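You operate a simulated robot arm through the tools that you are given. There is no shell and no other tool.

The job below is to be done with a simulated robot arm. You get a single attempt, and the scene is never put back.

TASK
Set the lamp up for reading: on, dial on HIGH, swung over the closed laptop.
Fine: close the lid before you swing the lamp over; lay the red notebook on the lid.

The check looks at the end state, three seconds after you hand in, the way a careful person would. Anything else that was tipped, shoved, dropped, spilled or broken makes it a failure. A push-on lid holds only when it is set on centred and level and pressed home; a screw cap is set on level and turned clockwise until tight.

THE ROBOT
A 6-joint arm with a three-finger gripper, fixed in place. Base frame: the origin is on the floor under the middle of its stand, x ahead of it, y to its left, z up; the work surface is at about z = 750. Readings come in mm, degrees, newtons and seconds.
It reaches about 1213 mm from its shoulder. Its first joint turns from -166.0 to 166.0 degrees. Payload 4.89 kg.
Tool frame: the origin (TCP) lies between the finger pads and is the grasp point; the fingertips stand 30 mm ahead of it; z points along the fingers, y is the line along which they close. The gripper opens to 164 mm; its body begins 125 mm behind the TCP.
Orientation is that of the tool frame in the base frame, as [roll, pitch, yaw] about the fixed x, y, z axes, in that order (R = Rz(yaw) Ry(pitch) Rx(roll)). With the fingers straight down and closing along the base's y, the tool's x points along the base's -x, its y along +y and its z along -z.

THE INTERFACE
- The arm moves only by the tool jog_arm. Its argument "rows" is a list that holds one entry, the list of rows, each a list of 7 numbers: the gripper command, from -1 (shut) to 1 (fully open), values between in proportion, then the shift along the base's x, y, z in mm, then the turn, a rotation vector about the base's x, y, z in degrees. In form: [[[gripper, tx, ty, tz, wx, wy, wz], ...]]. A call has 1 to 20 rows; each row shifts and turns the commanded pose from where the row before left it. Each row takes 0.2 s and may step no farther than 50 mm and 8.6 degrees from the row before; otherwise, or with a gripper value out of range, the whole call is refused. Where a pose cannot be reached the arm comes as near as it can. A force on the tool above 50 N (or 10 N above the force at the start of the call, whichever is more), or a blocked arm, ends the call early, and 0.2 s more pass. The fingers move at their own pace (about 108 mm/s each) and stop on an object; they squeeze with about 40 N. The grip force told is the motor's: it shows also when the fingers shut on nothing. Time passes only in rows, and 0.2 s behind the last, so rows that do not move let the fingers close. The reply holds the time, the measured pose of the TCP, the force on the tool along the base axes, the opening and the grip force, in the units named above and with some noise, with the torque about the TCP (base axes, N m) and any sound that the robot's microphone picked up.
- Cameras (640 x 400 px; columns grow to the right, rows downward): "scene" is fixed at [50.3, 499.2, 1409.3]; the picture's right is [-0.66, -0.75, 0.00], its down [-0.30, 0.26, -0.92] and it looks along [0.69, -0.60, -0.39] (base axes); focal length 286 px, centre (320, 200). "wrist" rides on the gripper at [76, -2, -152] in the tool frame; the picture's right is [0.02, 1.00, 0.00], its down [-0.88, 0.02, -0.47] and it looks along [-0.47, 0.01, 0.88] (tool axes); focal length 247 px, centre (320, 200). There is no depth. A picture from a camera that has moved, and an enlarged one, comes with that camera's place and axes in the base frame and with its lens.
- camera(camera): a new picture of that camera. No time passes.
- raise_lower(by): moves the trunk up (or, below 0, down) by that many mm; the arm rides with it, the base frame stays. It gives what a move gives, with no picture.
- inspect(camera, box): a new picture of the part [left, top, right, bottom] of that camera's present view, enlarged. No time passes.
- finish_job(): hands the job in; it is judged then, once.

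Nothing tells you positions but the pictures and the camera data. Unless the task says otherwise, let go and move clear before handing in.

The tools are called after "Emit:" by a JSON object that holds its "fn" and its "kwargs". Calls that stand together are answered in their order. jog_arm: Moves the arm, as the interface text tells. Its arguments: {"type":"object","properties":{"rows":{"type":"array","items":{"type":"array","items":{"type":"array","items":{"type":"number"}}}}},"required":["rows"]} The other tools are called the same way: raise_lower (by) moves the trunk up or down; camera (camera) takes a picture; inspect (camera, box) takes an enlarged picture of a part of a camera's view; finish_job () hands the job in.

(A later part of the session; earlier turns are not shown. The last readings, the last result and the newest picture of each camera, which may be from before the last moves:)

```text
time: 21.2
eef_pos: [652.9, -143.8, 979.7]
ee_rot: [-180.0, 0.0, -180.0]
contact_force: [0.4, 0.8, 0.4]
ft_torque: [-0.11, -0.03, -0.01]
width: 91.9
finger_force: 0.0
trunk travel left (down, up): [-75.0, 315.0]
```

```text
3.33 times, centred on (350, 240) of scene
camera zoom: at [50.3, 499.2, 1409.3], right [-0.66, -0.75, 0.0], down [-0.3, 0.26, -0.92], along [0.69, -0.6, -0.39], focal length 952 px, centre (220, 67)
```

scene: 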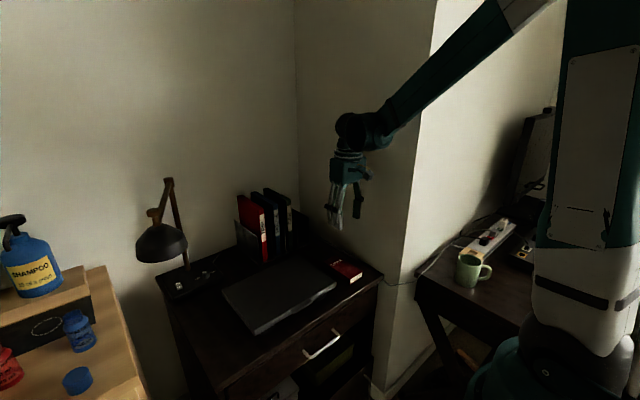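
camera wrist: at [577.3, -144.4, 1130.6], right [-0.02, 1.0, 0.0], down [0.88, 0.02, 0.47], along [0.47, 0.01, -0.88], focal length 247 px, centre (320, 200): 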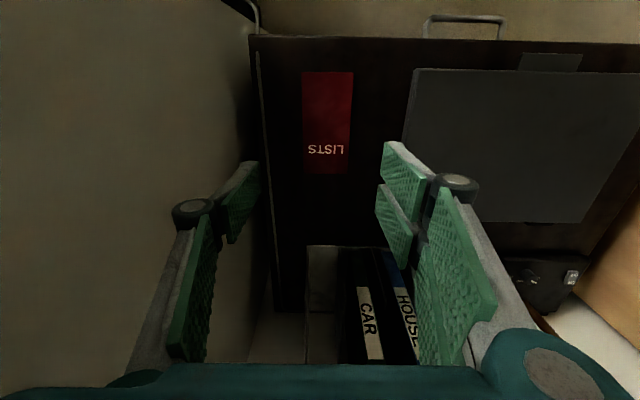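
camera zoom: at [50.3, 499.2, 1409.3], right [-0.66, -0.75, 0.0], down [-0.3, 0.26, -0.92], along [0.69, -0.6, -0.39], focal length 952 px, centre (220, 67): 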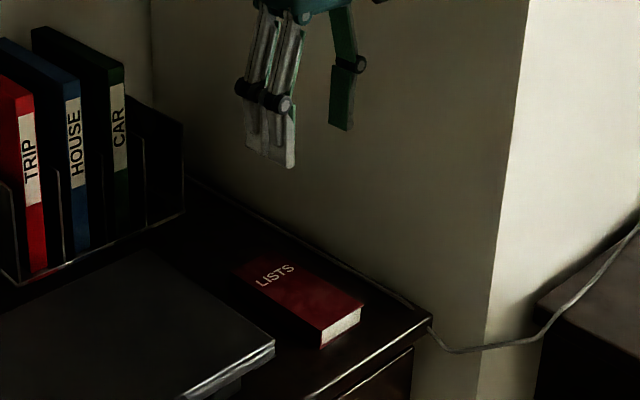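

The notebook is centred at about (652, −133.5), some 69 mm wide, lying square to x. Fingers at ±46 mm leave roughly 18 mm to the wall. I'll descend in steps.

Emit:
{"fn": "jog_arm", "kwargs": {"rows": [[[0.12, 0, 3.5, -45, 0, 0, 0], [0.12, 0, 3.5, -45, 0, 0, 0], [0.12, -1, 3.3, -45, 0, 0, 0], [0.12, 0, 0, -20, 0, 0, 0], [0.12, 0, 0, 0, 0, 0, 0]]]}}

Emit:
{"fn": "camera", "kwargs": {"camera": "wrist"}}

Emit:
{"fn": "inspect", "kwargs": {"camera": "scene", "box": [290, 200, 410, 300]}}

```text
time: 22.4
eef_pos: [654.4, -131.6, 824.3]
ee_rot: [-180.0, 0.0, 180.0]
contact_force: [0.1, 0.7, 0.2]
ft_torque: [0.02, -0.01, 0.0]
width: 91.8
finger_force: 0.1
trunk travel left (down, up): [-75.0, 315.0]
```

```text
taken
camera wrist: at [579.3, -133.1, 975.9], right [-0.02, 1.0, 0.0], down [0.88, 0.02, 0.47], along [0.47, 0.01, -0.88], focal length 247 px, centre (320, 200)
```

wrist: 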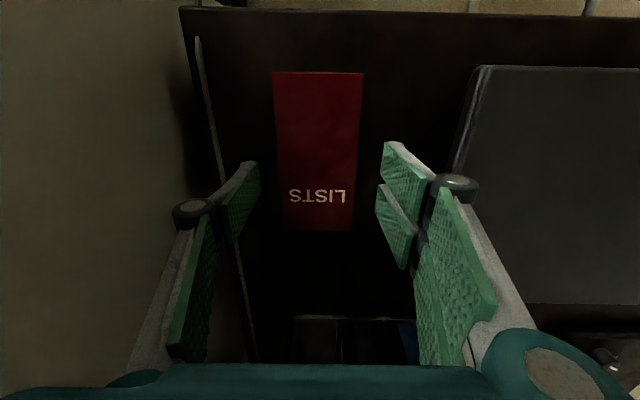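

```text
4.00 times, centred on (350, 250) of scene
camera zoom: at [50.3, 499.2, 1409.3], right [-0.66, -0.75, 0.0], down [-0.3, 0.26, -0.92], along [0.69, -0.6, -0.39], focal length 1142 px, centre (200, 0)
```

zoom: 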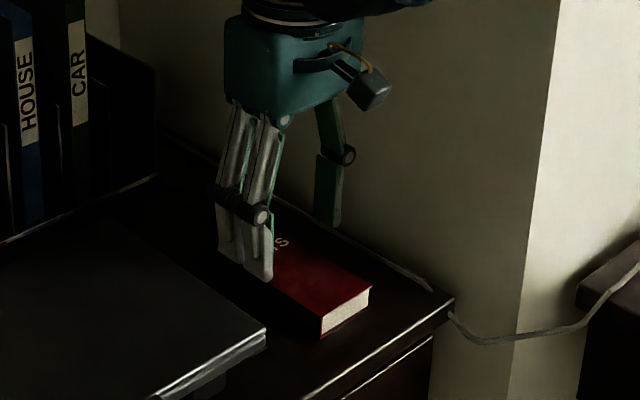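

Alignment is within 2 mm. I'll lower to the notebook's sides and then close.

Emit:
{"fn": "jog_arm", "kwargs": {"rows": [[[0.12, 0, -1.5, -12, 0, 0, 0], [0.12, 0, 0, -12, 0, 0, 0], [0.12, 0, 0, -8, 0, 0, 0], [0.12, 0, 0, -4, 0, 0, 0], [0.12, 0, 0, 0, 0, 0, 0]]]}}

Emit:
{"fn": "inspect", "kwargs": {"camera": "scene", "box": [290, 200, 410, 300]}}

Emit:
{"fn": "camera", "kwargs": {"camera": "wrist"}}

```text
time: 23.6
eef_pos: [655.2, -131.4, 788.3]
ee_rot: [-179.9, 0.0, 180.0]
contact_force: [0.8, 0.3, 0.3]
ft_torque: [0.02, -0.03, 0.01]
width: 91.9
finger_force: 0.1
trunk travel left (down, up): [-75.0, 315.0]
```

```text
4.00 times, centred on (350, 250) of scene
camera zoom: at [50.3, 499.2, 1409.3], right [-0.66, -0.75, 0.0], down [-0.3, 0.26, -0.92], along [0.69, -0.6, -0.39], focal length 1142 px, centre (200, 0)
```

zoom: 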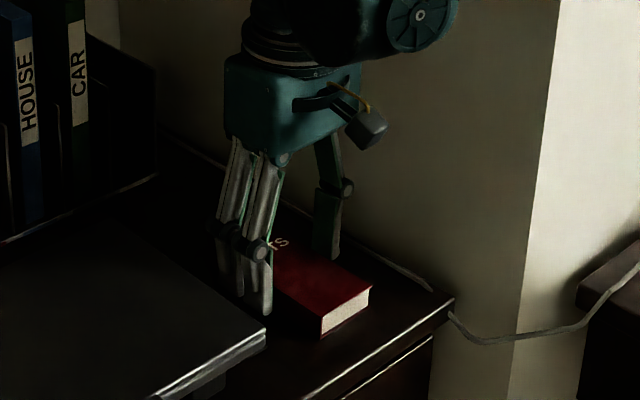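

```text
taken
camera wrist: at [578.8, -133.0, 940.4], right [-0.02, 1.0, 0.0], down [0.88, 0.02, 0.47], along [0.47, 0.01, -0.88], focal length 247 px, centre (320, 200)
```

wrist: 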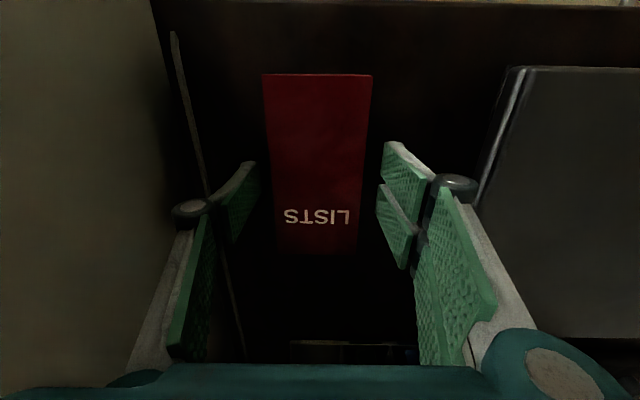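

The fingers straddle the notebook with clear space on both sides. I'll lower 3 mm more and close on it.

Emit:
{"fn": "jog_arm", "kwargs": {"rows": [[[0.12, 0, -1, -3, 0, 0, 0], [-1, 0, 0, 0, 0, 0, 0], [-1, 0, 0, 0, 0, 0, 0], [-1, 0, 0, 0, 0, 0, 0], [-1, 0, 0, 0, 0, 0, 0]]]}}

Emit:
{"fn": "camera", "kwargs": {"camera": "wrist"}}

```text
time: 24.8
eef_pos: [654.2, -133.2, 784.3]
ee_rot: [180.0, 0.1, 179.8]
contact_force: [-0.9, 0.1, 0.4]
ft_torque: [0.08, -0.08, 0.01]
width: 66.6
finger_force: 39.7
trunk travel left (down, up): [-75.0, 315.0]
```

```text
taken
camera wrist: at [578.8, -133.8, 937.0], right [-0.02, 1.0, 0.0], down [0.88, 0.02, 0.47], along [0.47, 0.01, -0.88], focal length 247 px, centre (320, 200)
```

wrist: 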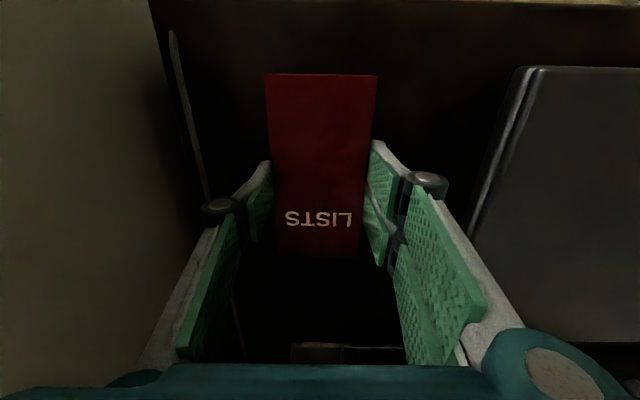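

I have the notebook at 66.6 mm width. I'll lift slowly and check the hold.

Emit:
{"fn": "jog_arm", "kwargs": {"rows": [[[-1, 0, 0, 8, 0, 0, 0], [-1, 0, 0, 12, 0, 0, 0], [-1, 0, 0, 20, 0, 0, 0], [-1, 0, 0, 30, 0, 0, 0], [-1, 0, 0, 30, 0, 0, 0], [-1, 0, 0, 0, 0, 0, 0]]]}}

Emit:
{"fn": "camera", "kwargs": {"camera": "wrist"}}

Emit:
{"fn": "inspect", "kwargs": {"camera": "scene", "box": [270, 180, 410, 300]}}

```text
time: 26.2
eef_pos: [656.5, -133.9, 885.8]
ee_rot: [-180.0, 0.0, -180.0]
contact_force: [-0.4, 0.3, -1.6]
ft_torque: [0.0, 0.03, -0.03]
width: 66.4
finger_force: 39.8
trunk travel left (down, up): [-75.0, 315.0]
```

```text
taken
camera wrist: at [580.0, -134.2, 1037.8], right [-0.02, 1.0, 0.0], down [0.88, 0.02, 0.47], along [0.47, 0.01, -0.88], focal length 247 px, centre (320, 200)
```

wrist: 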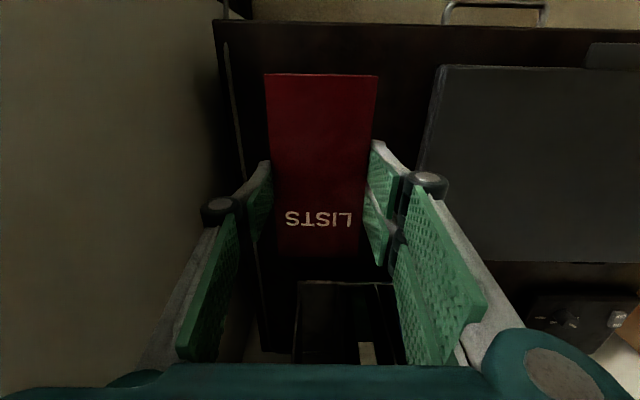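

```text
3.33 times, centred on (340, 240) of scene
camera zoom: at [50.3, 499.2, 1409.3], right [-0.66, -0.75, 0.0], down [-0.3, 0.26, -0.92], along [0.69, -0.6, -0.39], focal length 952 px, centre (253, 67)
```

zoom: 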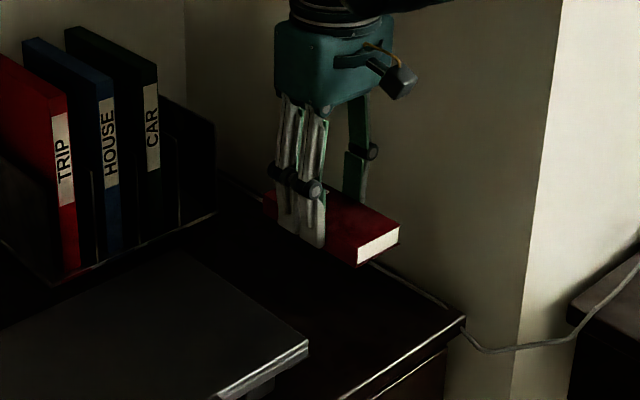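

It's held level. I'll carry it over the lid to about (671, 95) with roughly 48 mm of clearance.

Emit:
{"fn": "jog_arm", "kwargs": {"rows": [[[-1, 3, 30, 0, 0, 0, 0], [-1, 3, 40, 0, 0, 0, 0], [-1, 3, 40, 0, 0, 0, 0], [-1, 3, 40, 0, 0, 0, 0], [-1, 3, 40, 0, 0, 0, 0], [-1, 0, 38, 0, 0, 0, 0], [-1, 0, 0, 0, 0, 0, 0]]]}}

Emit:
{"fn": "camera", "kwargs": {"camera": "wrist"}}

Emit:
{"fn": "camera", "kwargs": {"camera": "scene"}}

```text
time: 27.8
eef_pos: [669.8, 96.3, 884.9]
ee_rot: [-179.9, 0.0, 180.0]
contact_force: [1.3, -0.7, -0.7]
ft_torque: [0.13, 0.04, 0.02]
width: 66.1
finger_force: 40.0
trunk travel left (down, up): [-75.0, 315.0]
```

```text
taken
camera wrist: at [593.4, 94.3, 1036.3], right [-0.02, 1.0, 0.0], down [0.88, 0.02, 0.47], along [0.47, 0.01, -0.88], focal length 247 px, centre (320, 200)
```

wrist: 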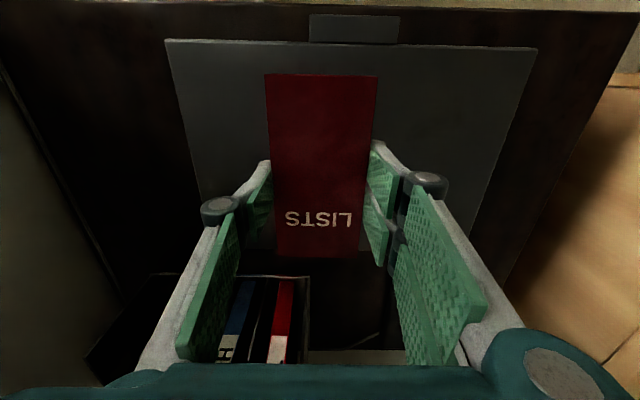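

```text
taken
```

scene: 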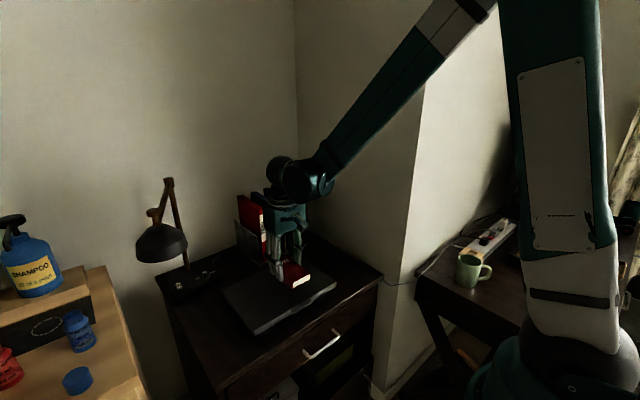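

The notebook is centred over the lid. I'll lower it slowly until contact.

Emit:
{"fn": "jog_arm", "kwargs": {"rows": [[[-1, 0, 0, -15, 0, 0, 0], [-1, 0, 0, -14, 0, 0, 0], [-1, 0, 0, -7, 0, 0, 0], [-1, 0, 0, -5, 0, 0, 0], [-1, 0, 0, -3, 0, 0, 0], [-1, 0, 0, 0, 0, 0, 0]]]}}

Emit:
{"fn": "inspect", "kwargs": {"camera": "scene", "box": [210, 230, 350, 330]}}

```text
time: 29.2
eef_pos: [668.6, 95.1, 841.5]
ee_rot: [179.9, 0.0, 179.9]
contact_force: [1.1, -3.3, 19.8]
ft_torque: [0.53, -0.47, 0.0]
width: 66.4
finger_force: 40.6
trunk travel left (down, up): [-75.0, 315.0]
```

```text
4.00 times, centred on (280, 280) of scene
camera zoom: at [50.3, 499.2, 1409.3], right [-0.66, -0.75, 0.0], down [-0.3, 0.26, -0.92], along [0.69, -0.6, -0.39], focal length 1142 px, centre (480, -120)
```

zoom: 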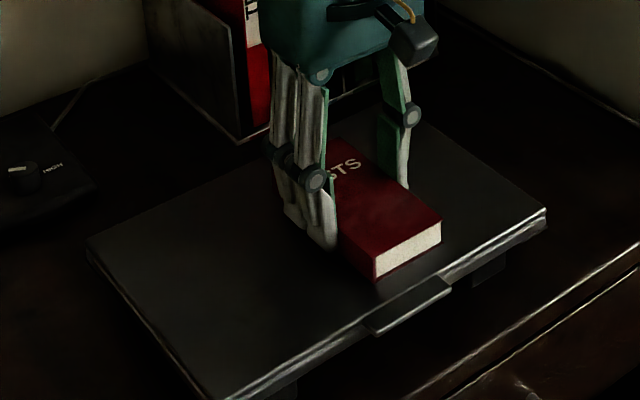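

It's resting on the lid. I'll ease up 1 mm, open just enough to let go, and rise straight up.

Emit:
{"fn": "jog_arm", "kwargs": {"rows": [[[-1, 0, 0, 1.5, 0, 0, 0], [-0.1, 0, 0, 0, 0, 0, 0], [0.12, 0, 0, 0, 0, 0, 0], [0.12, 0, 0, 0, 0, 0, 0], [0.12, 0, 0, 15, 0, 0, 0], [0.12, 0, 0, 40, 0, 0, 0], [0.12, 0, 0, 45, 0, 0, 0], [0.12, 0, 0, 45, 0, 0, 0], [0.12, 0, 0, 45, 0, 0, 0], [0.12, 0, 0, 0, 0, 0, 0]]]}}

Emit:
{"fn": "camera", "kwargs": {"camera": "wrist"}}

Emit:
{"fn": "inspect", "kwargs": {"camera": "scene", "box": [210, 230, 350, 330]}}

```text
time: 31.4
eef_pos: [669.0, 96.8, 1033.0]
ee_rot: [179.9, 0.1, -179.9]
contact_force: [0.9, -0.7, 0.3]
ft_torque: [0.0, 0.02, -0.01]
width: 91.9
finger_force: 0.1
trunk travel left (down, up): [-75.0, 315.0]
```

```text
taken
camera wrist: at [592.7, 96.1, 1184.8], right [-0.02, 1.0, 0.0], down [0.88, 0.02, 0.47], along [0.47, 0.01, -0.88], focal length 247 px, centre (320, 200)
```

wrist: 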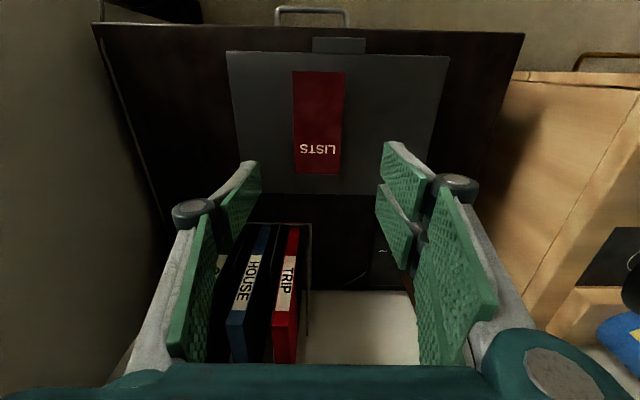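

```text
4.00 times, centred on (280, 280) of scene
camera zoom: at [50.3, 499.2, 1409.3], right [-0.66, -0.75, 0.0], down [-0.3, 0.26, -0.92], along [0.69, -0.6, -0.39], focal length 1142 px, centre (480, -120)
```

zoom: 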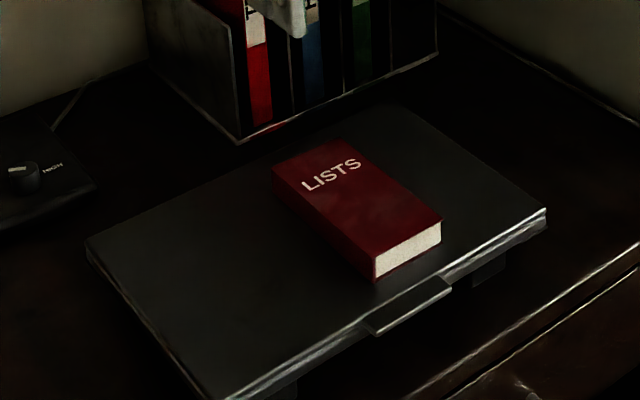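

The notebook lies flat near the middle of the lid. Now the lamp dial: I'll move to a viewpoint beside the lamp base, clear of the lamp arm.

Emit:
{"fn": "jog_arm", "kwargs": {"rows": [[[0.12, 40, 20, 0, 0, 0, 0], [0.12, 40, 20, 0, 0, 0, 0], [0.12, 40, 20, 0, 0, 0, 0], [0.12, 40, 20, 0, 0, 0, 0], [0.12, 35, 20, -20, 0, 0, 0], [0.12, 0, 0, 0, 0, 0, 0]]]}}

Emit:
{"fn": "camera", "kwargs": {"camera": "wrist"}}

Emit:
{"fn": "camera", "kwargs": {"camera": "scene"}}

Emit:
{"fn": "inspect", "kwargs": {"camera": "wrist", "box": [310, 120, 470, 220]}}

```text
time: 32.8
eef_pos: [864.8, 194.3, 1012.4]
ee_rot: [180.0, 0.1, -180.0]
contact_force: [0.1, -0.3, 0.6]
ft_torque: [0.01, 0.02, 0.0]
width: 91.9
finger_force: 0.0
trunk travel left (down, up): [-75.0, 315.0]
```

```text
taken
camera wrist: at [789.3, 193.1, 1164.3], right [-0.02, 1.0, 0.0], down [0.88, 0.02, 0.47], along [0.47, 0.01, -0.88], focal length 247 px, centre (320, 200)
```

wrist: 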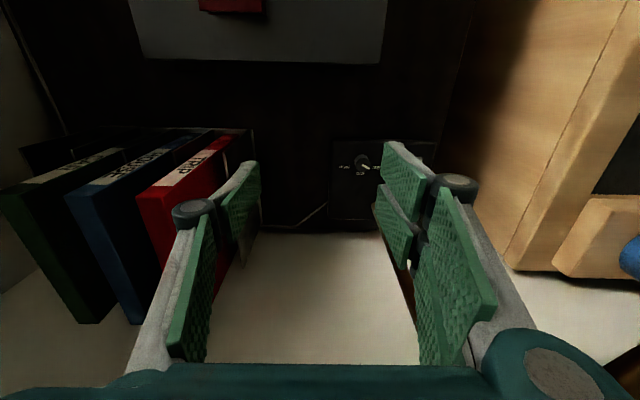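

```text
taken
```

scene: 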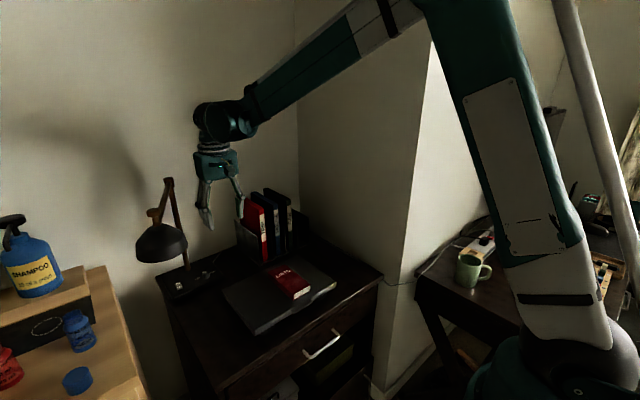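

```text
4.00 times, centred on (390, 170) of wrist
camera zoom: at [789.3, 193.1, 1164.3], right [-0.02, 1.0, 0.0], down [0.88, 0.02, 0.47], along [0.47, 0.01, -0.88], focal length 988 px, centre (40, 320)
```

zoom: 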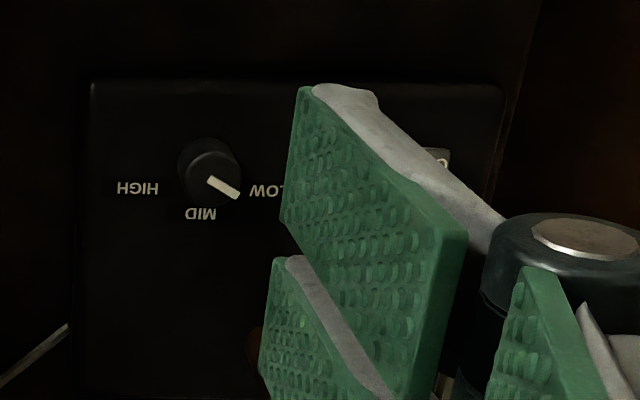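

By triangulation the knob is centred near (925, 265), with its top at z 787, its base at z 770 and a radius of about 12 mm. The lamp arm runs horizontally at z 1112 only about 59 mm to its +y side, so I'll lean the hand 8° toward −y. I'll also pre-rotate +60° so I can turn −120° from LOW to HIGH.

Emit:
{"fn": "jog_arm", "kwargs": {"rows": [[[-0.27, 10, 0, -8, 8, 0, 0], [-0.27, 6, 1, -6, 0, -1.04, 7.43], [-0.27, 6, 1, -6, 0, -1.04, 7.43], [-0.27, 6, 1, -6, 0, -1.04, 7.43], [-0.27, 6, 1, -6, 0, -1.04, 7.43], [-0.27, 6, 1, -6, 0, -1.04, 7.43], [-0.27, 6, 2, -6, 0, -1.04, 7.43], [-0.27, 6, 2, -6, 0, -1.04, 7.43], [-0.27, 6, 2, -6, 0, -1.04, 7.43], [-0.27, 0, 0, 0, 0, 0, 0]]]}}

Emit:
{"fn": "camera", "kwargs": {"camera": "wrist"}}

Emit:
{"fn": "camera", "kwargs": {"camera": "scene"}}

```text
time: 35.0
eef_pos: [921.4, 206.4, 956.9]
ee_rot: [175.9, 6.9, -120.1]
contact_force: [0.1, -0.3, 0.7]
ft_torque: [-0.03, -0.02, 0.01]
width: 59.8
finger_force: 0.0
trunk travel left (down, up): [-75.0, 315.0]
```

```text
taken
camera wrist: at [886.3, 119.1, 1097.7], right [-0.88, 0.48, 0.07], down [0.42, 0.7, 0.58], along [0.23, 0.53, -0.81], focal length 247 px, centre (320, 200)
```

wrist: 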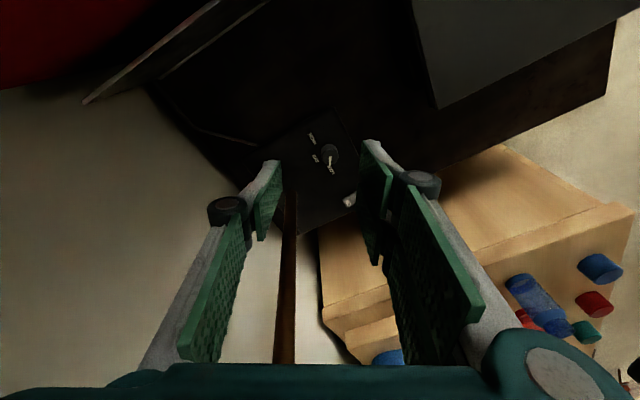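

```text
taken
```

scene: 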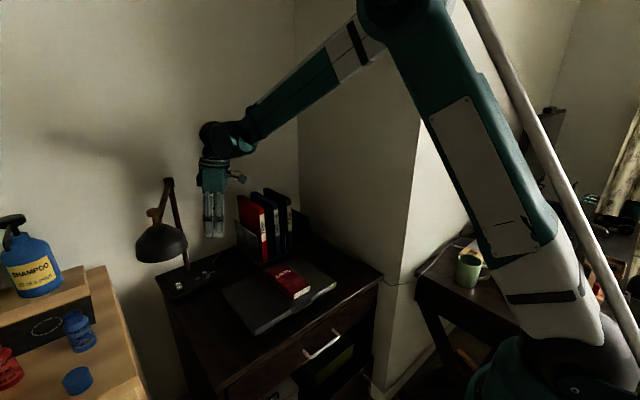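

The rotation and lean worked. I'll zoom in on the knob from this new viewpoint to refine its position.

Emit:
{"fn": "inspect", "kwargs": {"camera": "wrist", "box": [290, 120, 370, 200]}}

Emit:
{"fn": "inspect", "kwargs": {"camera": "scene", "box": [120, 160, 270, 310]}}

```text
5.00 times, centred on (330, 160) of wrist
camera zoom: at [886.3, 119.1, 1097.7], right [-0.88, 0.48, 0.07], down [0.42, 0.7, 0.58], along [0.23, 0.53, -0.81], focal length 1235 px, centre (270, 400)
```

zoom: 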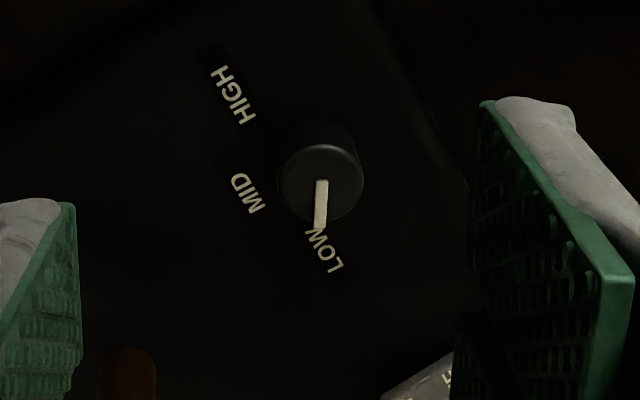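

```text
2.67 times, centred on (195, 235) of scene
camera zoom: at [50.3, 499.2, 1409.3], right [-0.66, -0.75, 0.0], down [-0.3, 0.26, -0.92], along [0.69, -0.6, -0.39], focal length 761 px, centre (653, 107)
```

zoom: 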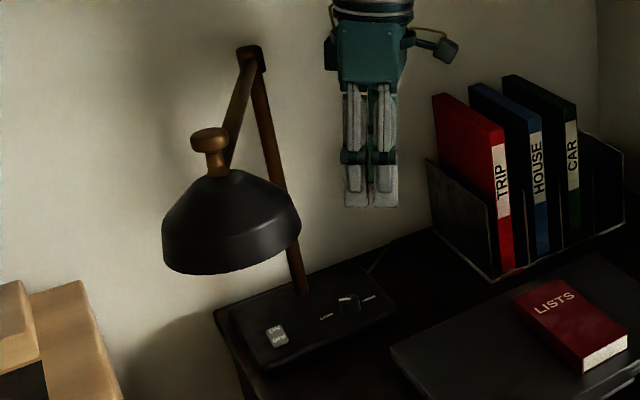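

Three viewpoints agree on the knob at about (925, 265), top z 787. I'll come in along the leaned tool axis to just above it.

Emit:
{"fn": "jog_arm", "kwargs": {"rows": [[[-0.27, 1.1, 15.3, -30, 0, 0, 0], [-0.27, 1.1, 15.3, -30, 0, 0, 0], [-0.27, 1.2, 15.9, -30, 0, 0, 0], [-0.27, 0, 0, 0, 0, 0, 0]]]}}

Emit:
{"fn": "inspect", "kwargs": {"camera": "wrist", "box": [240, 110, 400, 270]}}

Emit:
{"fn": "inspect", "kwargs": {"camera": "scene", "box": [120, 130, 280, 310]}}

```text
time: 36.0
eef_pos: [926.6, 251.1, 866.0]
ee_rot: [176.1, 7.0, -120.2]
contact_force: [0.6, -0.6, 0.2]
ft_torque: [0.03, 0.03, 0.01]
width: 59.7
finger_force: 0.1
trunk travel left (down, up): [-75.0, 315.0]
```

```text
2.50 times, centred on (320, 190) of wrist
camera zoom: at [890.5, 164.4, 1007.4], right [-0.88, 0.48, 0.07], down [0.42, 0.7, 0.58], along [0.23, 0.53, -0.81], focal length 617 px, centre (320, 225)
```

zoom: 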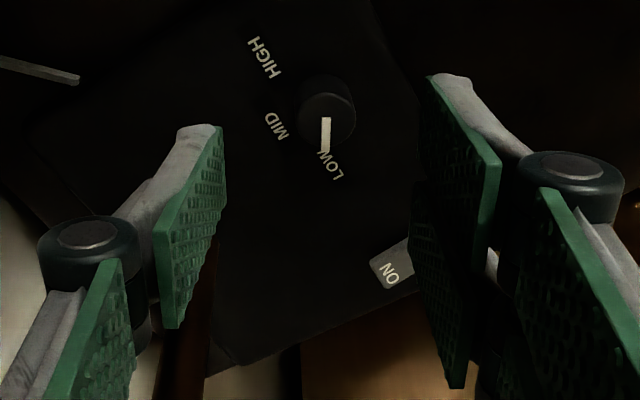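

```text
2.22 times, centred on (200, 220) of scene
camera zoom: at [50.3, 499.2, 1409.3], right [-0.66, -0.75, 0.0], down [-0.3, 0.26, -0.92], along [0.69, -0.6, -0.39], focal length 634 px, centre (587, 156)
```

zoom: 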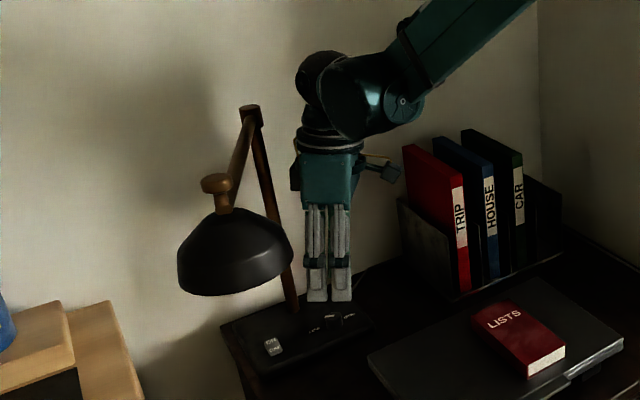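

The lamp arm is clear of the hand, and the knob reads (925, 265.5) again. I'll descend along the tool axis so the pads straddle it.

Emit:
{"fn": "jog_arm", "kwargs": {"rows": [[[-0.27, -0.4, 2.4, -15, 0, 0, 0], [-0.27, -0.4, 2.4, -15, 0, 0, 0], [-0.27, -0.4, 2.3, -12, 0, 0, 0], [-0.27, -0.4, 2, -10, 0, 0, 0], [-0.27, 0, 1, -7, 0, 0, 0], [-0.27, 0, 0, 0, 0, 0, 0]]]}}

Emit:
{"fn": "inspect", "kwargs": {"camera": "wrist", "box": [240, 110, 400, 270]}}

Emit:
{"fn": "inspect", "kwargs": {"camera": "scene", "box": [120, 150, 280, 310]}}

```text
time: 37.4
eef_pos: [924.6, 261.6, 806.5]
ee_rot: [176.0, 6.9, -120.3]
contact_force: [0.5, -1.3, -0.5]
ft_torque: [-0.01, 0.01, 0.04]
width: 59.9
finger_force: 0.1
trunk travel left (down, up): [-75.0, 315.0]
```

```text
2.50 times, centred on (320, 190) of wrist
camera zoom: at [889.1, 175.4, 948.5], right [-0.88, 0.48, 0.07], down [0.42, 0.7, 0.58], along [0.23, 0.53, -0.81], focal length 617 px, centre (320, 225)
```

zoom: 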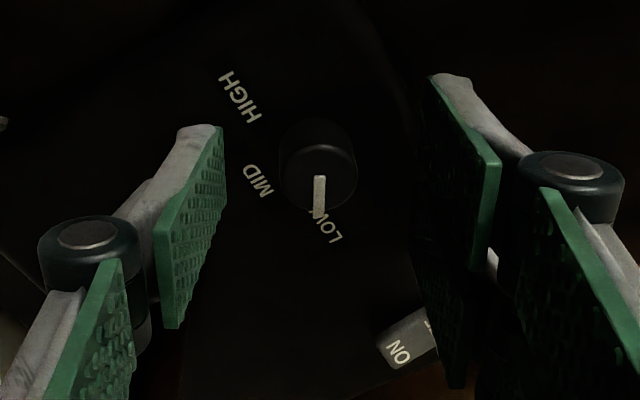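

```text
2.50 times, centred on (200, 230) of scene
camera zoom: at [50.3, 499.2, 1409.3], right [-0.66, -0.75, 0.0], down [-0.3, 0.26, -0.92], along [0.69, -0.6, -0.39], focal length 714 px, centre (620, 125)
```

zoom: 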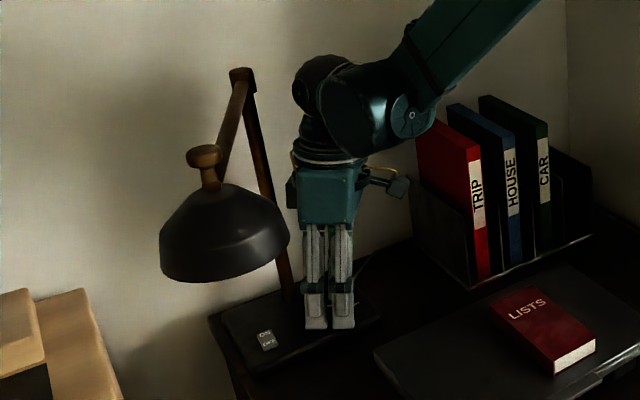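

The pads straddle the knob. I'll close partway to about 34 mm and check the centring before clamping.

Emit:
{"fn": "jog_arm", "kwargs": {"rows": [[[-0.58, 0, 0, 0, 0, 0, 0], [-0.58, 0, 0, 0, 0, 0, 0], [-0.58, 0, 0, 0, 0, 0, 0]]]}}

Emit:
{"fn": "inspect", "kwargs": {"camera": "wrist", "box": [270, 120, 370, 220]}}

```text
time: 38.2
eef_pos: [925.0, 262.4, 806.4]
ee_rot: [176.0, 6.9, -120.3]
contact_force: [-0.2, -0.1, 0.1]
ft_torque: [-0.01, -0.01, 0.0]
width: 34.6
finger_force: 0.0
trunk travel left (down, up): [-75.0, 315.0]
```

```text
4.00 times, centred on (320, 170) of wrist
camera zoom: at [889.1, 175.5, 948.6], right [-0.88, 0.48, 0.07], down [0.42, 0.7, 0.58], along [0.23, 0.53, -0.81], focal length 988 px, centre (320, 320)
```

zoom: 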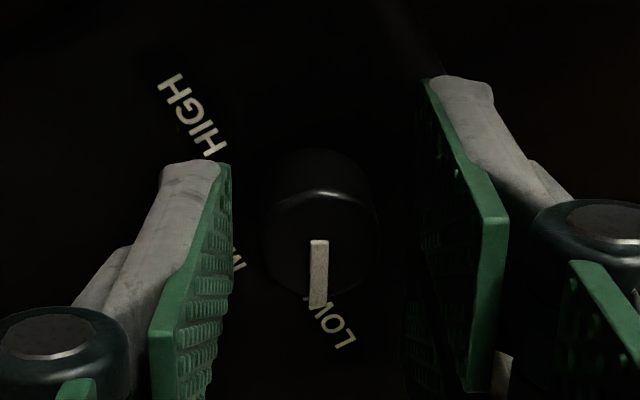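

The knob sits centred between the pads. I'll clamp it.

Emit:
{"fn": "jog_arm", "kwargs": {"rows": [[[-0.7, 0, 0, 0, 0, 0, 0], [-0.8, 0, 0, 0, 0, 0, 0], [-1, 0, 0, 0, 0, 0, 0], [-1, 0, 0, 0, 0, 0, 0]]]}}

Emit:
{"fn": "inspect", "kwargs": {"camera": "wrist", "box": [270, 120, 370, 220]}}

```text
time: 39.2
eef_pos: [926.7, 262.2, 807.0]
ee_rot: [176.0, 7.0, -120.3]
contact_force: [16.4, -6.8, 1.6]
ft_torque: [-0.24, -0.57, -0.05]
width: 22.7
finger_force: 45.2
trunk travel left (down, up): [-75.0, 315.0]
```

```text
4.00 times, centred on (320, 170) of wrist
camera zoom: at [889.8, 174.9, 948.4], right [-0.88, 0.48, 0.07], down [0.42, 0.7, 0.58], along [0.23, 0.53, -0.81], focal length 988 px, centre (320, 320)
```

zoom: 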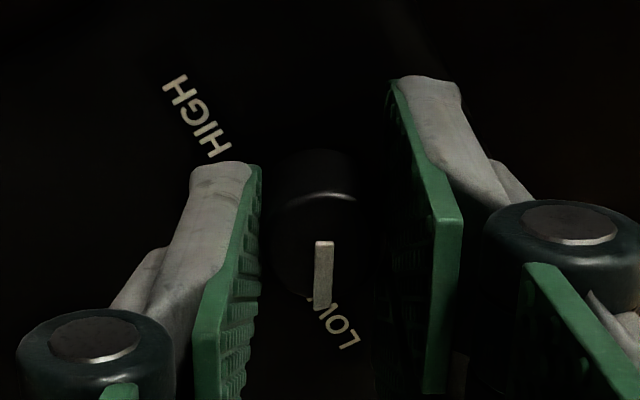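

Clamped at 22.7 mm, with about 18 N of side load. I'll shift slightly to relieve it before turning.

Emit:
{"fn": "jog_arm", "kwargs": {"rows": [[[-1, 1.0, -0.5, 0, 0, 0, 0], [-1, 0, 0, 0, 0, 0, 0]]]}}

```text
time: 39.8
eef_pos: [925.2, 262.9, 806.6]
ee_rot: [176.0, 6.8, -120.3]
contact_force: [7.5, -6.8, 1.3]
ft_torque: [-0.2, -0.32, -0.01]
width: 22.8
finger_force: 45.2
trunk travel left (down, up): [-75.0, 315.0]
```

The load is lower. One more small shift, then I'll start turning clockwise seen from above in small steps and check that the knob follows.

Emit:
{"fn": "jog_arm", "kwargs": {"rows": [[[-1, 0.7, -0.6, 0, 0, 0, 0], [-1, 0, 0, 0, 0, 0.7, -4.95], [-1, 0, 0, 0, 0, 0.7, -4.95], [-1, 0, 0, 0, 0, 0.7, -4.95], [-1, 0, 0, 0, 0, 0.7, -4.95], [-1, 0, 0, 0, 0, 0, 0]]]}}

Emit:
{"fn": "inspect", "kwargs": {"camera": "wrist", "box": [270, 120, 370, 220]}}

```text
time: 41.2
eef_pos: [926.0, 261.0, 808.0]
ee_rot: [173.8, 5.0, -140.4]
contact_force: [-9.6, -10.6, -14.0]
ft_torque: [-0.51, -0.06, 0.02]
width: 23.2
finger_force: 44.4
trunk travel left (down, up): [-75.0, 315.0]
```

```text
4.00 times, centred on (320, 170) of wrist
camera zoom: at [869.6, 191.1, 950.9], right [-0.66, 0.75, 0.11], down [0.66, 0.51, 0.55], along [0.35, 0.43, -0.83], focal length 988 px, centre (320, 320)
```

zoom: 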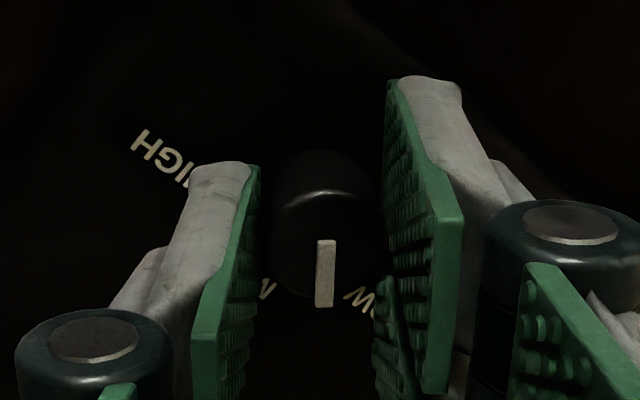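

The knob is turning with the hand, about 20° so far. There's a slight downward pull on the tool from the lean, so I'll relieve it and continue.

Emit:
{"fn": "jog_arm", "kwargs": {"rows": [[[-1, -0.6, -0.8, -1.2, 0, 0, 0], [-1, 0, 0, 0, 0, 0, 0]]]}}

```text
time: 41.8
eef_pos: [925.8, 261.1, 807.7]
ee_rot: [173.8, 5.2, -140.2]
contact_force: [7.7, 1.4, 7.6]
ft_torque: [-0.35, -0.34, 0.02]
width: 23.0
finger_force: 45.7
trunk travel left (down, up): [-75.0, 315.0]
```

The forces respond to small shifts at roughly 15–18 N per mm, so they're easy to manage. I'll continue turning.

Emit:
{"fn": "jog_arm", "kwargs": {"rows": [[[-1, 0.3, 0, 0.4, 0, 0.7, -4.95], [-1, 0, 0, 0, 0, 0.7, -4.95], [-1, -0.3, -0.3, -0.4, 0, 0.7, -4.95], [-1, 0, 0, 0, 0, 0.7, -4.95], [-1, 0, 0, 0, 0, 0, 0]]]}}

Emit:
{"fn": "inspect", "kwargs": {"camera": "wrist", "box": [270, 120, 370, 220]}}

```text
time: 43.0
eef_pos: [925.8, 260.9, 807.2]
ee_rot: [172.3, 2.7, -160.2]
contact_force: [25.3, 11.9, 22.6]
ft_torque: [0.02, -0.79, -0.13]
width: 23.4
finger_force: 45.6
trunk travel left (down, up): [-75.0, 315.0]
```

```text
4.00 times, centred on (320, 170) of wrist
camera zoom: at [855.1, 212.8, 953.6], right [-0.36, 0.92, 0.13], down [0.82, 0.25, 0.51], along [0.44, 0.29, -0.85], focal length 988 px, centre (320, 320)
```

zoom: 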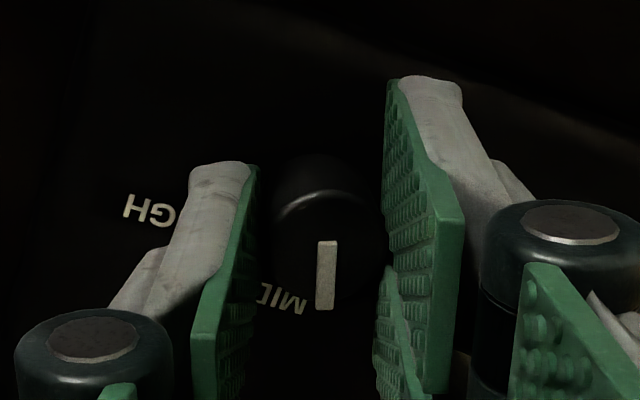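

The pointer is approaching MID. The force is now (25, 12, 23) N, so I'll relieve it and then continue.

Emit:
{"fn": "jog_arm", "kwargs": {"rows": [[[-1, 1.2, 0.6, 1.1, 0, 0, 0], [-1, 0, 0, 0, 0, 0, 0]]]}}

```text
time: 43.6
eef_pos: [926.2, 260.5, 806.9]
ee_rot: [172.4, 2.7, -160.2]
contact_force: [2.8, 9.8, 4.9]
ft_torque: [-0.07, -0.29, -0.04]
width: 23.2
finger_force: 44.9
trunk travel left (down, up): [-75.0, 315.0]
```

Emit:
{"fn": "jog_arm", "kwargs": {"rows": [[[-1, 0, 0.4, 0, 0, 0.7, -4.95], [-1, 0, 0.3, 0, 0, 0.7, -4.95], [-1, 0, 0, 0, 0, 0.7, -4.95], [-1, 0, 0, 0, 0, 0.7, -4.95], [-1, 0, 0, 0, 0, 0, 0]]]}}

Emit:
{"fn": "inspect", "kwargs": {"camera": "wrist", "box": [270, 120, 370, 220]}}

Emit:
{"fn": "inspect", "kwargs": {"camera": "scene", "box": [120, 150, 280, 310]}}

```text
time: 44.8
eef_pos: [924.7, 261.1, 807.4]
ee_rot: [172.1, -0.1, 179.9]
contact_force: [-32.7, -8.9, -20.9]
ft_torque: [-0.75, 0.7, 0.13]
width: 23.2
finger_force: 45.3
trunk travel left (down, up): [-75.0, 315.0]
```

```text
4.00 times, centred on (320, 170) of wrist
camera zoom: at [850.4, 238.7, 957.7], right [-0.02, 0.99, 0.14], down [0.88, -0.05, 0.47], along [0.47, 0.13, -0.87], focal length 988 px, centre (320, 320)
```

zoom: 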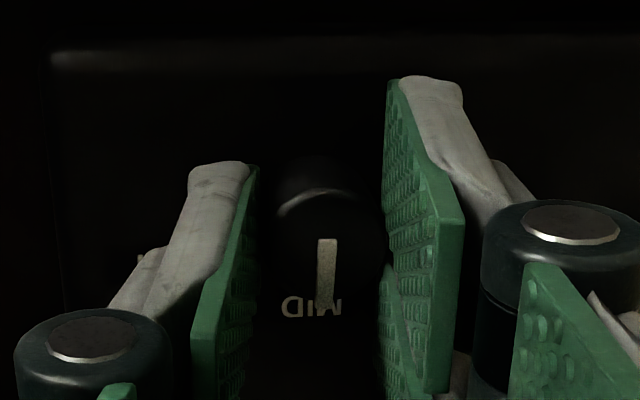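

```text
2.50 times, centred on (200, 230) of scene
camera zoom: at [50.3, 499.2, 1409.3], right [-0.66, -0.75, 0.0], down [-0.3, 0.26, -0.92], along [0.69, -0.6, -0.39], focal length 714 px, centre (620, 125)
```

zoom: 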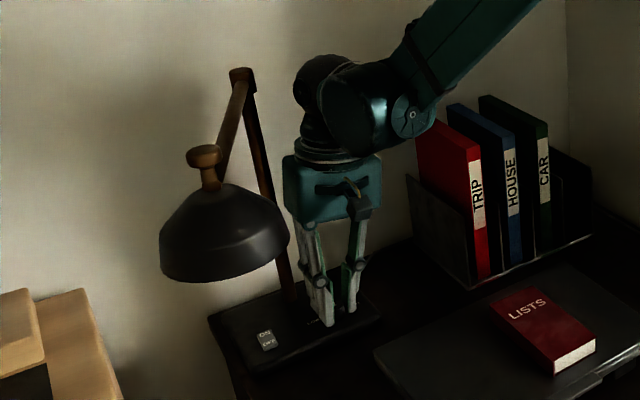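

I've turned 60° and the pointer is on MID. I'll relax the grip to shed the built-up side load, then re-grip for the second half.

Emit:
{"fn": "jog_arm", "kwargs": {"rows": [[[-1, -1.2, -0.4, -0.8, 0, 0, 0], [-0.7, 0, 0, 0, 0, 0, 0], [-0.58, 0, 0, 0, 0, 0, 0], [-0.58, 0, 0, 0, 0, 0, 0]]]}}

Emit:
{"fn": "inspect", "kwargs": {"camera": "wrist", "box": [270, 120, 370, 220]}}

```text
time: 45.8
eef_pos: [925.6, 261.1, 807.8]
ee_rot: [172.1, -0.1, -179.9]
contact_force: [-0.5, -0.2, 0.3]
ft_torque: [0.01, 0.0, -0.01]
width: 34.5
finger_force: 0.0
trunk travel left (down, up): [-75.0, 315.0]
```

```text
4.00 times, centred on (320, 170) of wrist
camera zoom: at [849.9, 239.1, 956.9], right [-0.02, 0.99, 0.14], down [0.88, -0.05, 0.47], along [0.47, 0.13, -0.87], focal length 988 px, centre (320, 320)
```

zoom: 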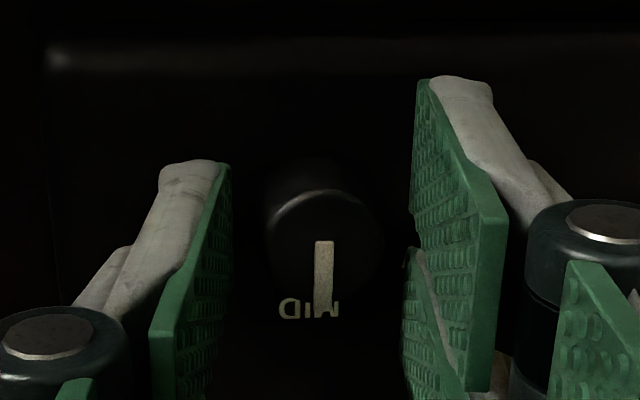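

Load is zero, the pointer is on MID and the knob is still centred. I'll re-clamp and check the load.

Emit:
{"fn": "jog_arm", "kwargs": {"rows": [[[-0.7, 0, 0, 0, 0, 0, 0], [-0.8, 0, 0, 0, 0, 0, 0], [-1, 0, 0, 0, 0, 0, 0], [-1, 0, 0, 0, 0, 0, 0]]]}}

```text
time: 46.8
eef_pos: [926.1, 260.9, 806.2]
ee_rot: [172.0, -0.1, 180.0]
contact_force: [-1.5, -8.5, -3.0]
ft_torque: [-0.72, -0.05, 0.0]
width: 23.6
finger_force: 44.8
trunk travel left (down, up): [-75.0, 315.0]
```

Emit:
{"fn": "jog_arm", "kwargs": {"rows": [[[-1, 0, -0.4, 0, 0, 0.7, -4.95], [-1, 0, 0, 0, 0, 0.7, -4.95], [-1, 0, 0, 0, 0, 0.7, -4.95], [-1, 0, 0, 0, 0, 0, 0]]]}}

```text
time: 47.8
eef_pos: [925.4, 260.5, 807.3]
ee_rot: [172.3, -2.2, 165.1]
contact_force: [-10.5, -7.3, -12.5]
ft_torque: [-0.61, 0.43, 0.05]
width: 23.1
finger_force: 45.0
trunk travel left (down, up): [-75.0, 315.0]
```

The load is moderate. I'll keep turning with small corrections at each step.

Emit:
{"fn": "jog_arm", "kwargs": {"rows": [[[-1, -0.5, -0.3, -0.6, 0, 0.7, -4.95], [-1, -0.2, 0, -0.2, 0, 0.7, -4.95], [-1, -0.2, 0, -0.2, 0, 0.7, -4.95], [-1, 0, 0, 0, 0, 0, 0]]]}}

Emit:
{"fn": "inspect", "kwargs": {"camera": "wrist", "box": [270, 120, 370, 220]}}

```text
time: 48.8
eef_pos: [924.9, 261.0, 806.3]
ee_rot: [173.0, -4.1, 150.2]
contact_force: [9.3, -1.5, 8.7]
ft_torque: [-0.37, -0.02, -0.04]
width: 23.1
finger_force: 44.7
trunk travel left (down, up): [-75.0, 315.0]
```

```text
4.00 times, centred on (320, 170) of wrist
camera zoom: at [858.8, 276.3, 962.5], right [0.48, 0.87, 0.12], down [0.77, -0.49, 0.41], along [0.41, -0.1, -0.9], focal length 988 px, centre (320, 320)
```

zoom: 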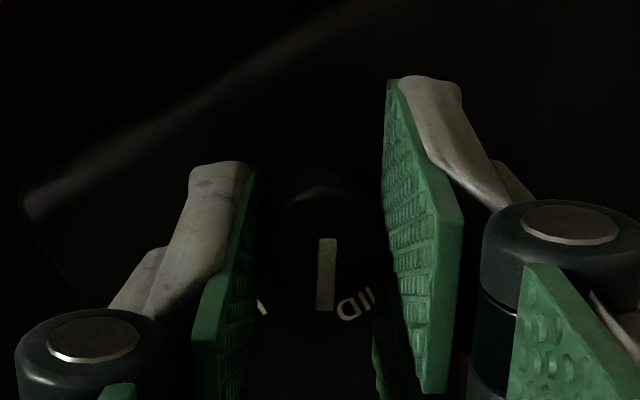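

Halfway from MID to HIGH. I'll turn another 20°.

Emit:
{"fn": "jog_arm", "kwargs": {"rows": [[[-1, 0.4, 0, 0.4, 0, 0.7, -4.95], [-1, 0, 0, 0, 0, 0.7, -4.95], [-1, 0, 0, 0, 0, 0.7, -4.95], [-1, 0, 0, 0, 0, 0.7, -4.95], [-1, 0, 0, 0, 0, 0, 0]]]}}

Emit:
{"fn": "inspect", "kwargs": {"camera": "wrist", "box": [270, 120, 370, 220]}}

```text
time: 50.0
eef_pos: [924.3, 261.2, 807.0]
ee_rot: [174.8, -6.3, 130.1]
contact_force: [6.9, 7.4, 14.9]
ft_torque: [-0.03, 0.11, -0.01]
width: 22.7
finger_force: 45.1
trunk travel left (down, up): [-75.0, 315.0]
```

```text
4.00 times, centred on (320, 170) of wrist
camera zoom: at [875.2, 297.0, 965.3], right [0.75, 0.65, 0.09], down [0.58, -0.72, 0.37], along [0.31, -0.23, -0.92], focal length 988 px, centre (320, 320)
```

zoom: 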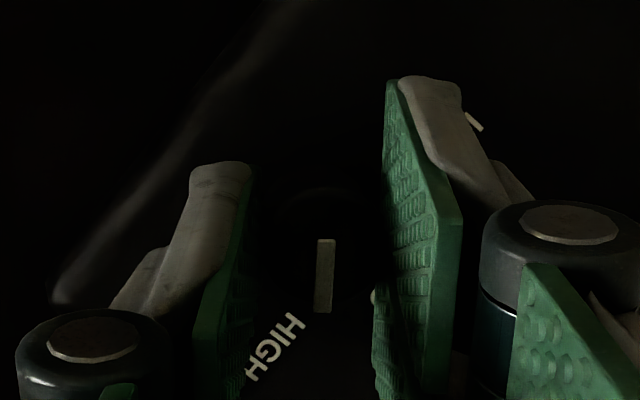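

About 50° past MID now. I'll turn the last 10° and compare the pointer with the HIGH label.

Emit:
{"fn": "jog_arm", "kwargs": {"rows": [[[-1, 0.2, 0.3, 0.5, 0, 0.7, -4.95], [-1, 0, 0, 0, 0, 0.7, -4.95], [-1, 0, 0, 0, 0, 0, 0]]]}}

Emit:
{"fn": "inspect", "kwargs": {"camera": "wrist", "box": [270, 120, 370, 220]}}

```text
time: 50.8
eef_pos: [924.5, 262.2, 805.9]
ee_rot: [176.0, -7.0, 120.2]
contact_force: [-5.5, 13.6, -1.5]
ft_torque: [0.14, 0.26, 0.51]
width: 23.1
finger_force: 45.1
trunk travel left (down, up): [-75.0, 315.0]
```

```text
4.00 times, centred on (320, 170) of wrist
camera zoom: at [886.0, 305.1, 966.3], right [0.86, 0.51, 0.07], down [0.46, -0.81, 0.36], along [0.24, -0.28, -0.93], focal length 988 px, centre (320, 320)
```

zoom: 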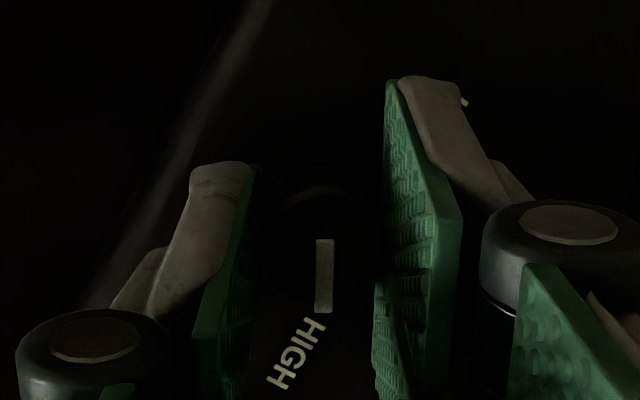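

Torque about the knob axis rose to 0.5 N·m, so I've reached the end stop with the pointer at HIGH. I'll let go and back off along the tool axis.

Emit:
{"fn": "jog_arm", "kwargs": {"rows": [[[-0.7, 0, 0, 0, 0, 0, 0], [-0.58, 0, 0, 0, 0, 0, 0], [-0.27, 0, 0, 0, 0, 0, 0], [-0.27, 0, 0, 0, 0, 0, 0]]]}}

Emit:
{"fn": "inspect", "kwargs": {"camera": "wrist", "box": [260, 120, 380, 240]}}

Emit:
{"fn": "camera", "kwargs": {"camera": "scene"}}

```text
time: 51.8
eef_pos: [925.3, 260.6, 807.0]
ee_rot: [176.0, -7.0, 120.3]
contact_force: [0.3, -0.2, 0.4]
ft_torque: [0.0, 0.03, -0.03]
width: 59.8
finger_force: 0.0
trunk travel left (down, up): [-75.0, 315.0]
```

```text
3.33 times, centred on (320, 180) of wrist
camera zoom: at [886.4, 304.2, 966.6], right [0.86, 0.51, 0.07], down [0.46, -0.81, 0.36], along [0.24, -0.28, -0.93], focal length 823 px, centre (320, 267)
```

zoom: 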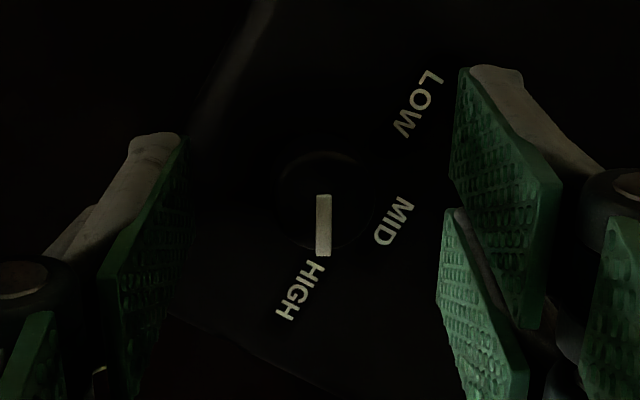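

```text
taken
```

scene: 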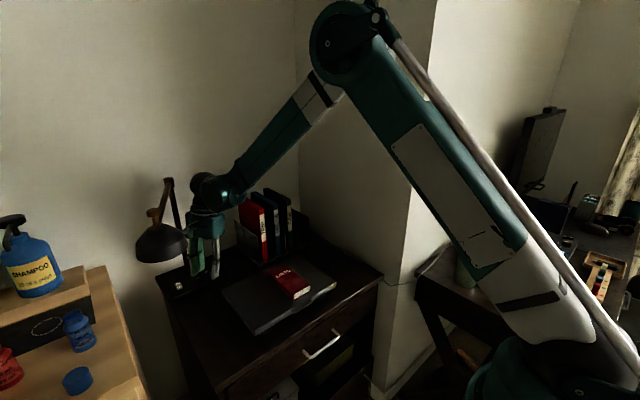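

The dial reads HIGH. I'll back out: up the tool axis first, then rotate the hand back and move −y away from the lamp arm before rising.

Emit:
{"fn": "jog_arm", "kwargs": {"rows": [[[-0.27, 0, -2.1, 15, 0, 0, 0], [-0.27, 0, -2.8, 20, 0, 0, 0], [-0.27, 0, -3.5, 22, 0, 0, 0], [-0.27, 0, -10, 0, 0, -1.04, 7.43], [-0.27, 0, -10, 0, 0, -1.04, 7.43], [-0.27, 0, -10, 0, 0, -1.04, 7.43], [-0.27, 0, -10, 0, 0, -1.04, 7.43], [-0.27, 0, -10, 5, 0, -1.04, 7.43], [-0.27, 0, -10, 10, 0, -1.04, 7.43], [-0.27, -10, -10, 20, 0, -1.04, 7.43], [-0.27, -10, -10, 20, 0, -1.04, 7.43], [-0.27, -20, 0, 30, -8, 0, 0], [-0.27, -20, 0, 40, 0, 0, 0], [-0.27, 0, 0, 0, 0, 0, 0]]]}}

Emit:
{"fn": "camera", "kwargs": {"camera": "wrist"}}

Emit:
{"fn": "camera", "kwargs": {"camera": "scene"}}

Emit:
{"fn": "inspect", "kwargs": {"camera": "scene", "box": [120, 150, 280, 310]}}

```text
time: 54.8
eef_pos: [864.2, 174.0, 991.5]
ee_rot: [180.0, -0.2, -180.0]
contact_force: [0.0, -0.6, 0.4]
ft_torque: [0.06, 0.02, 0.0]
width: 59.8
finger_force: 0.1
trunk travel left (down, up): [-75.0, 315.0]
```

```text
taken
camera wrist: at [789.8, 173.0, 1142.6], right [-0.02, 1.0, 0.0], down [0.88, 0.02, 0.47], along [0.47, 0.01, -0.88], focal length 247 px, centre (320, 200)
```

wrist: 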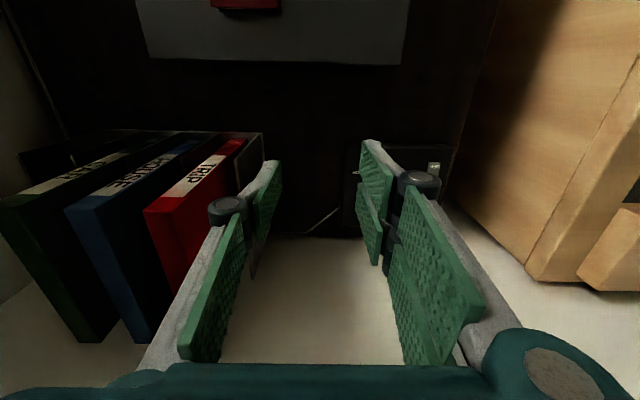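

```text
taken
```

scene: 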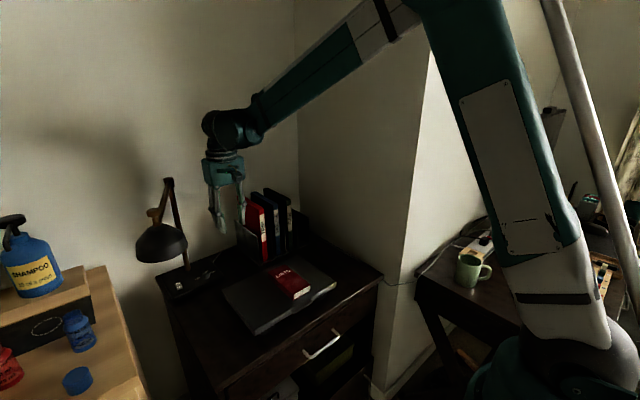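

```text
2.50 times, centred on (200, 230) of scene
camera zoom: at [50.3, 499.2, 1409.3], right [-0.66, -0.75, 0.0], down [-0.3, 0.26, -0.92], along [0.69, -0.6, -0.39], focal length 714 px, centre (620, 125)
```

zoom: 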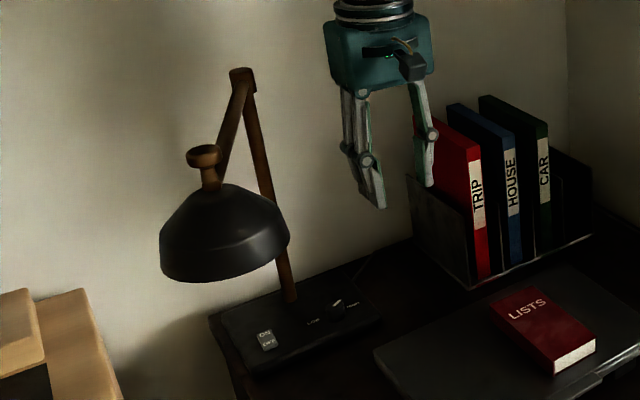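

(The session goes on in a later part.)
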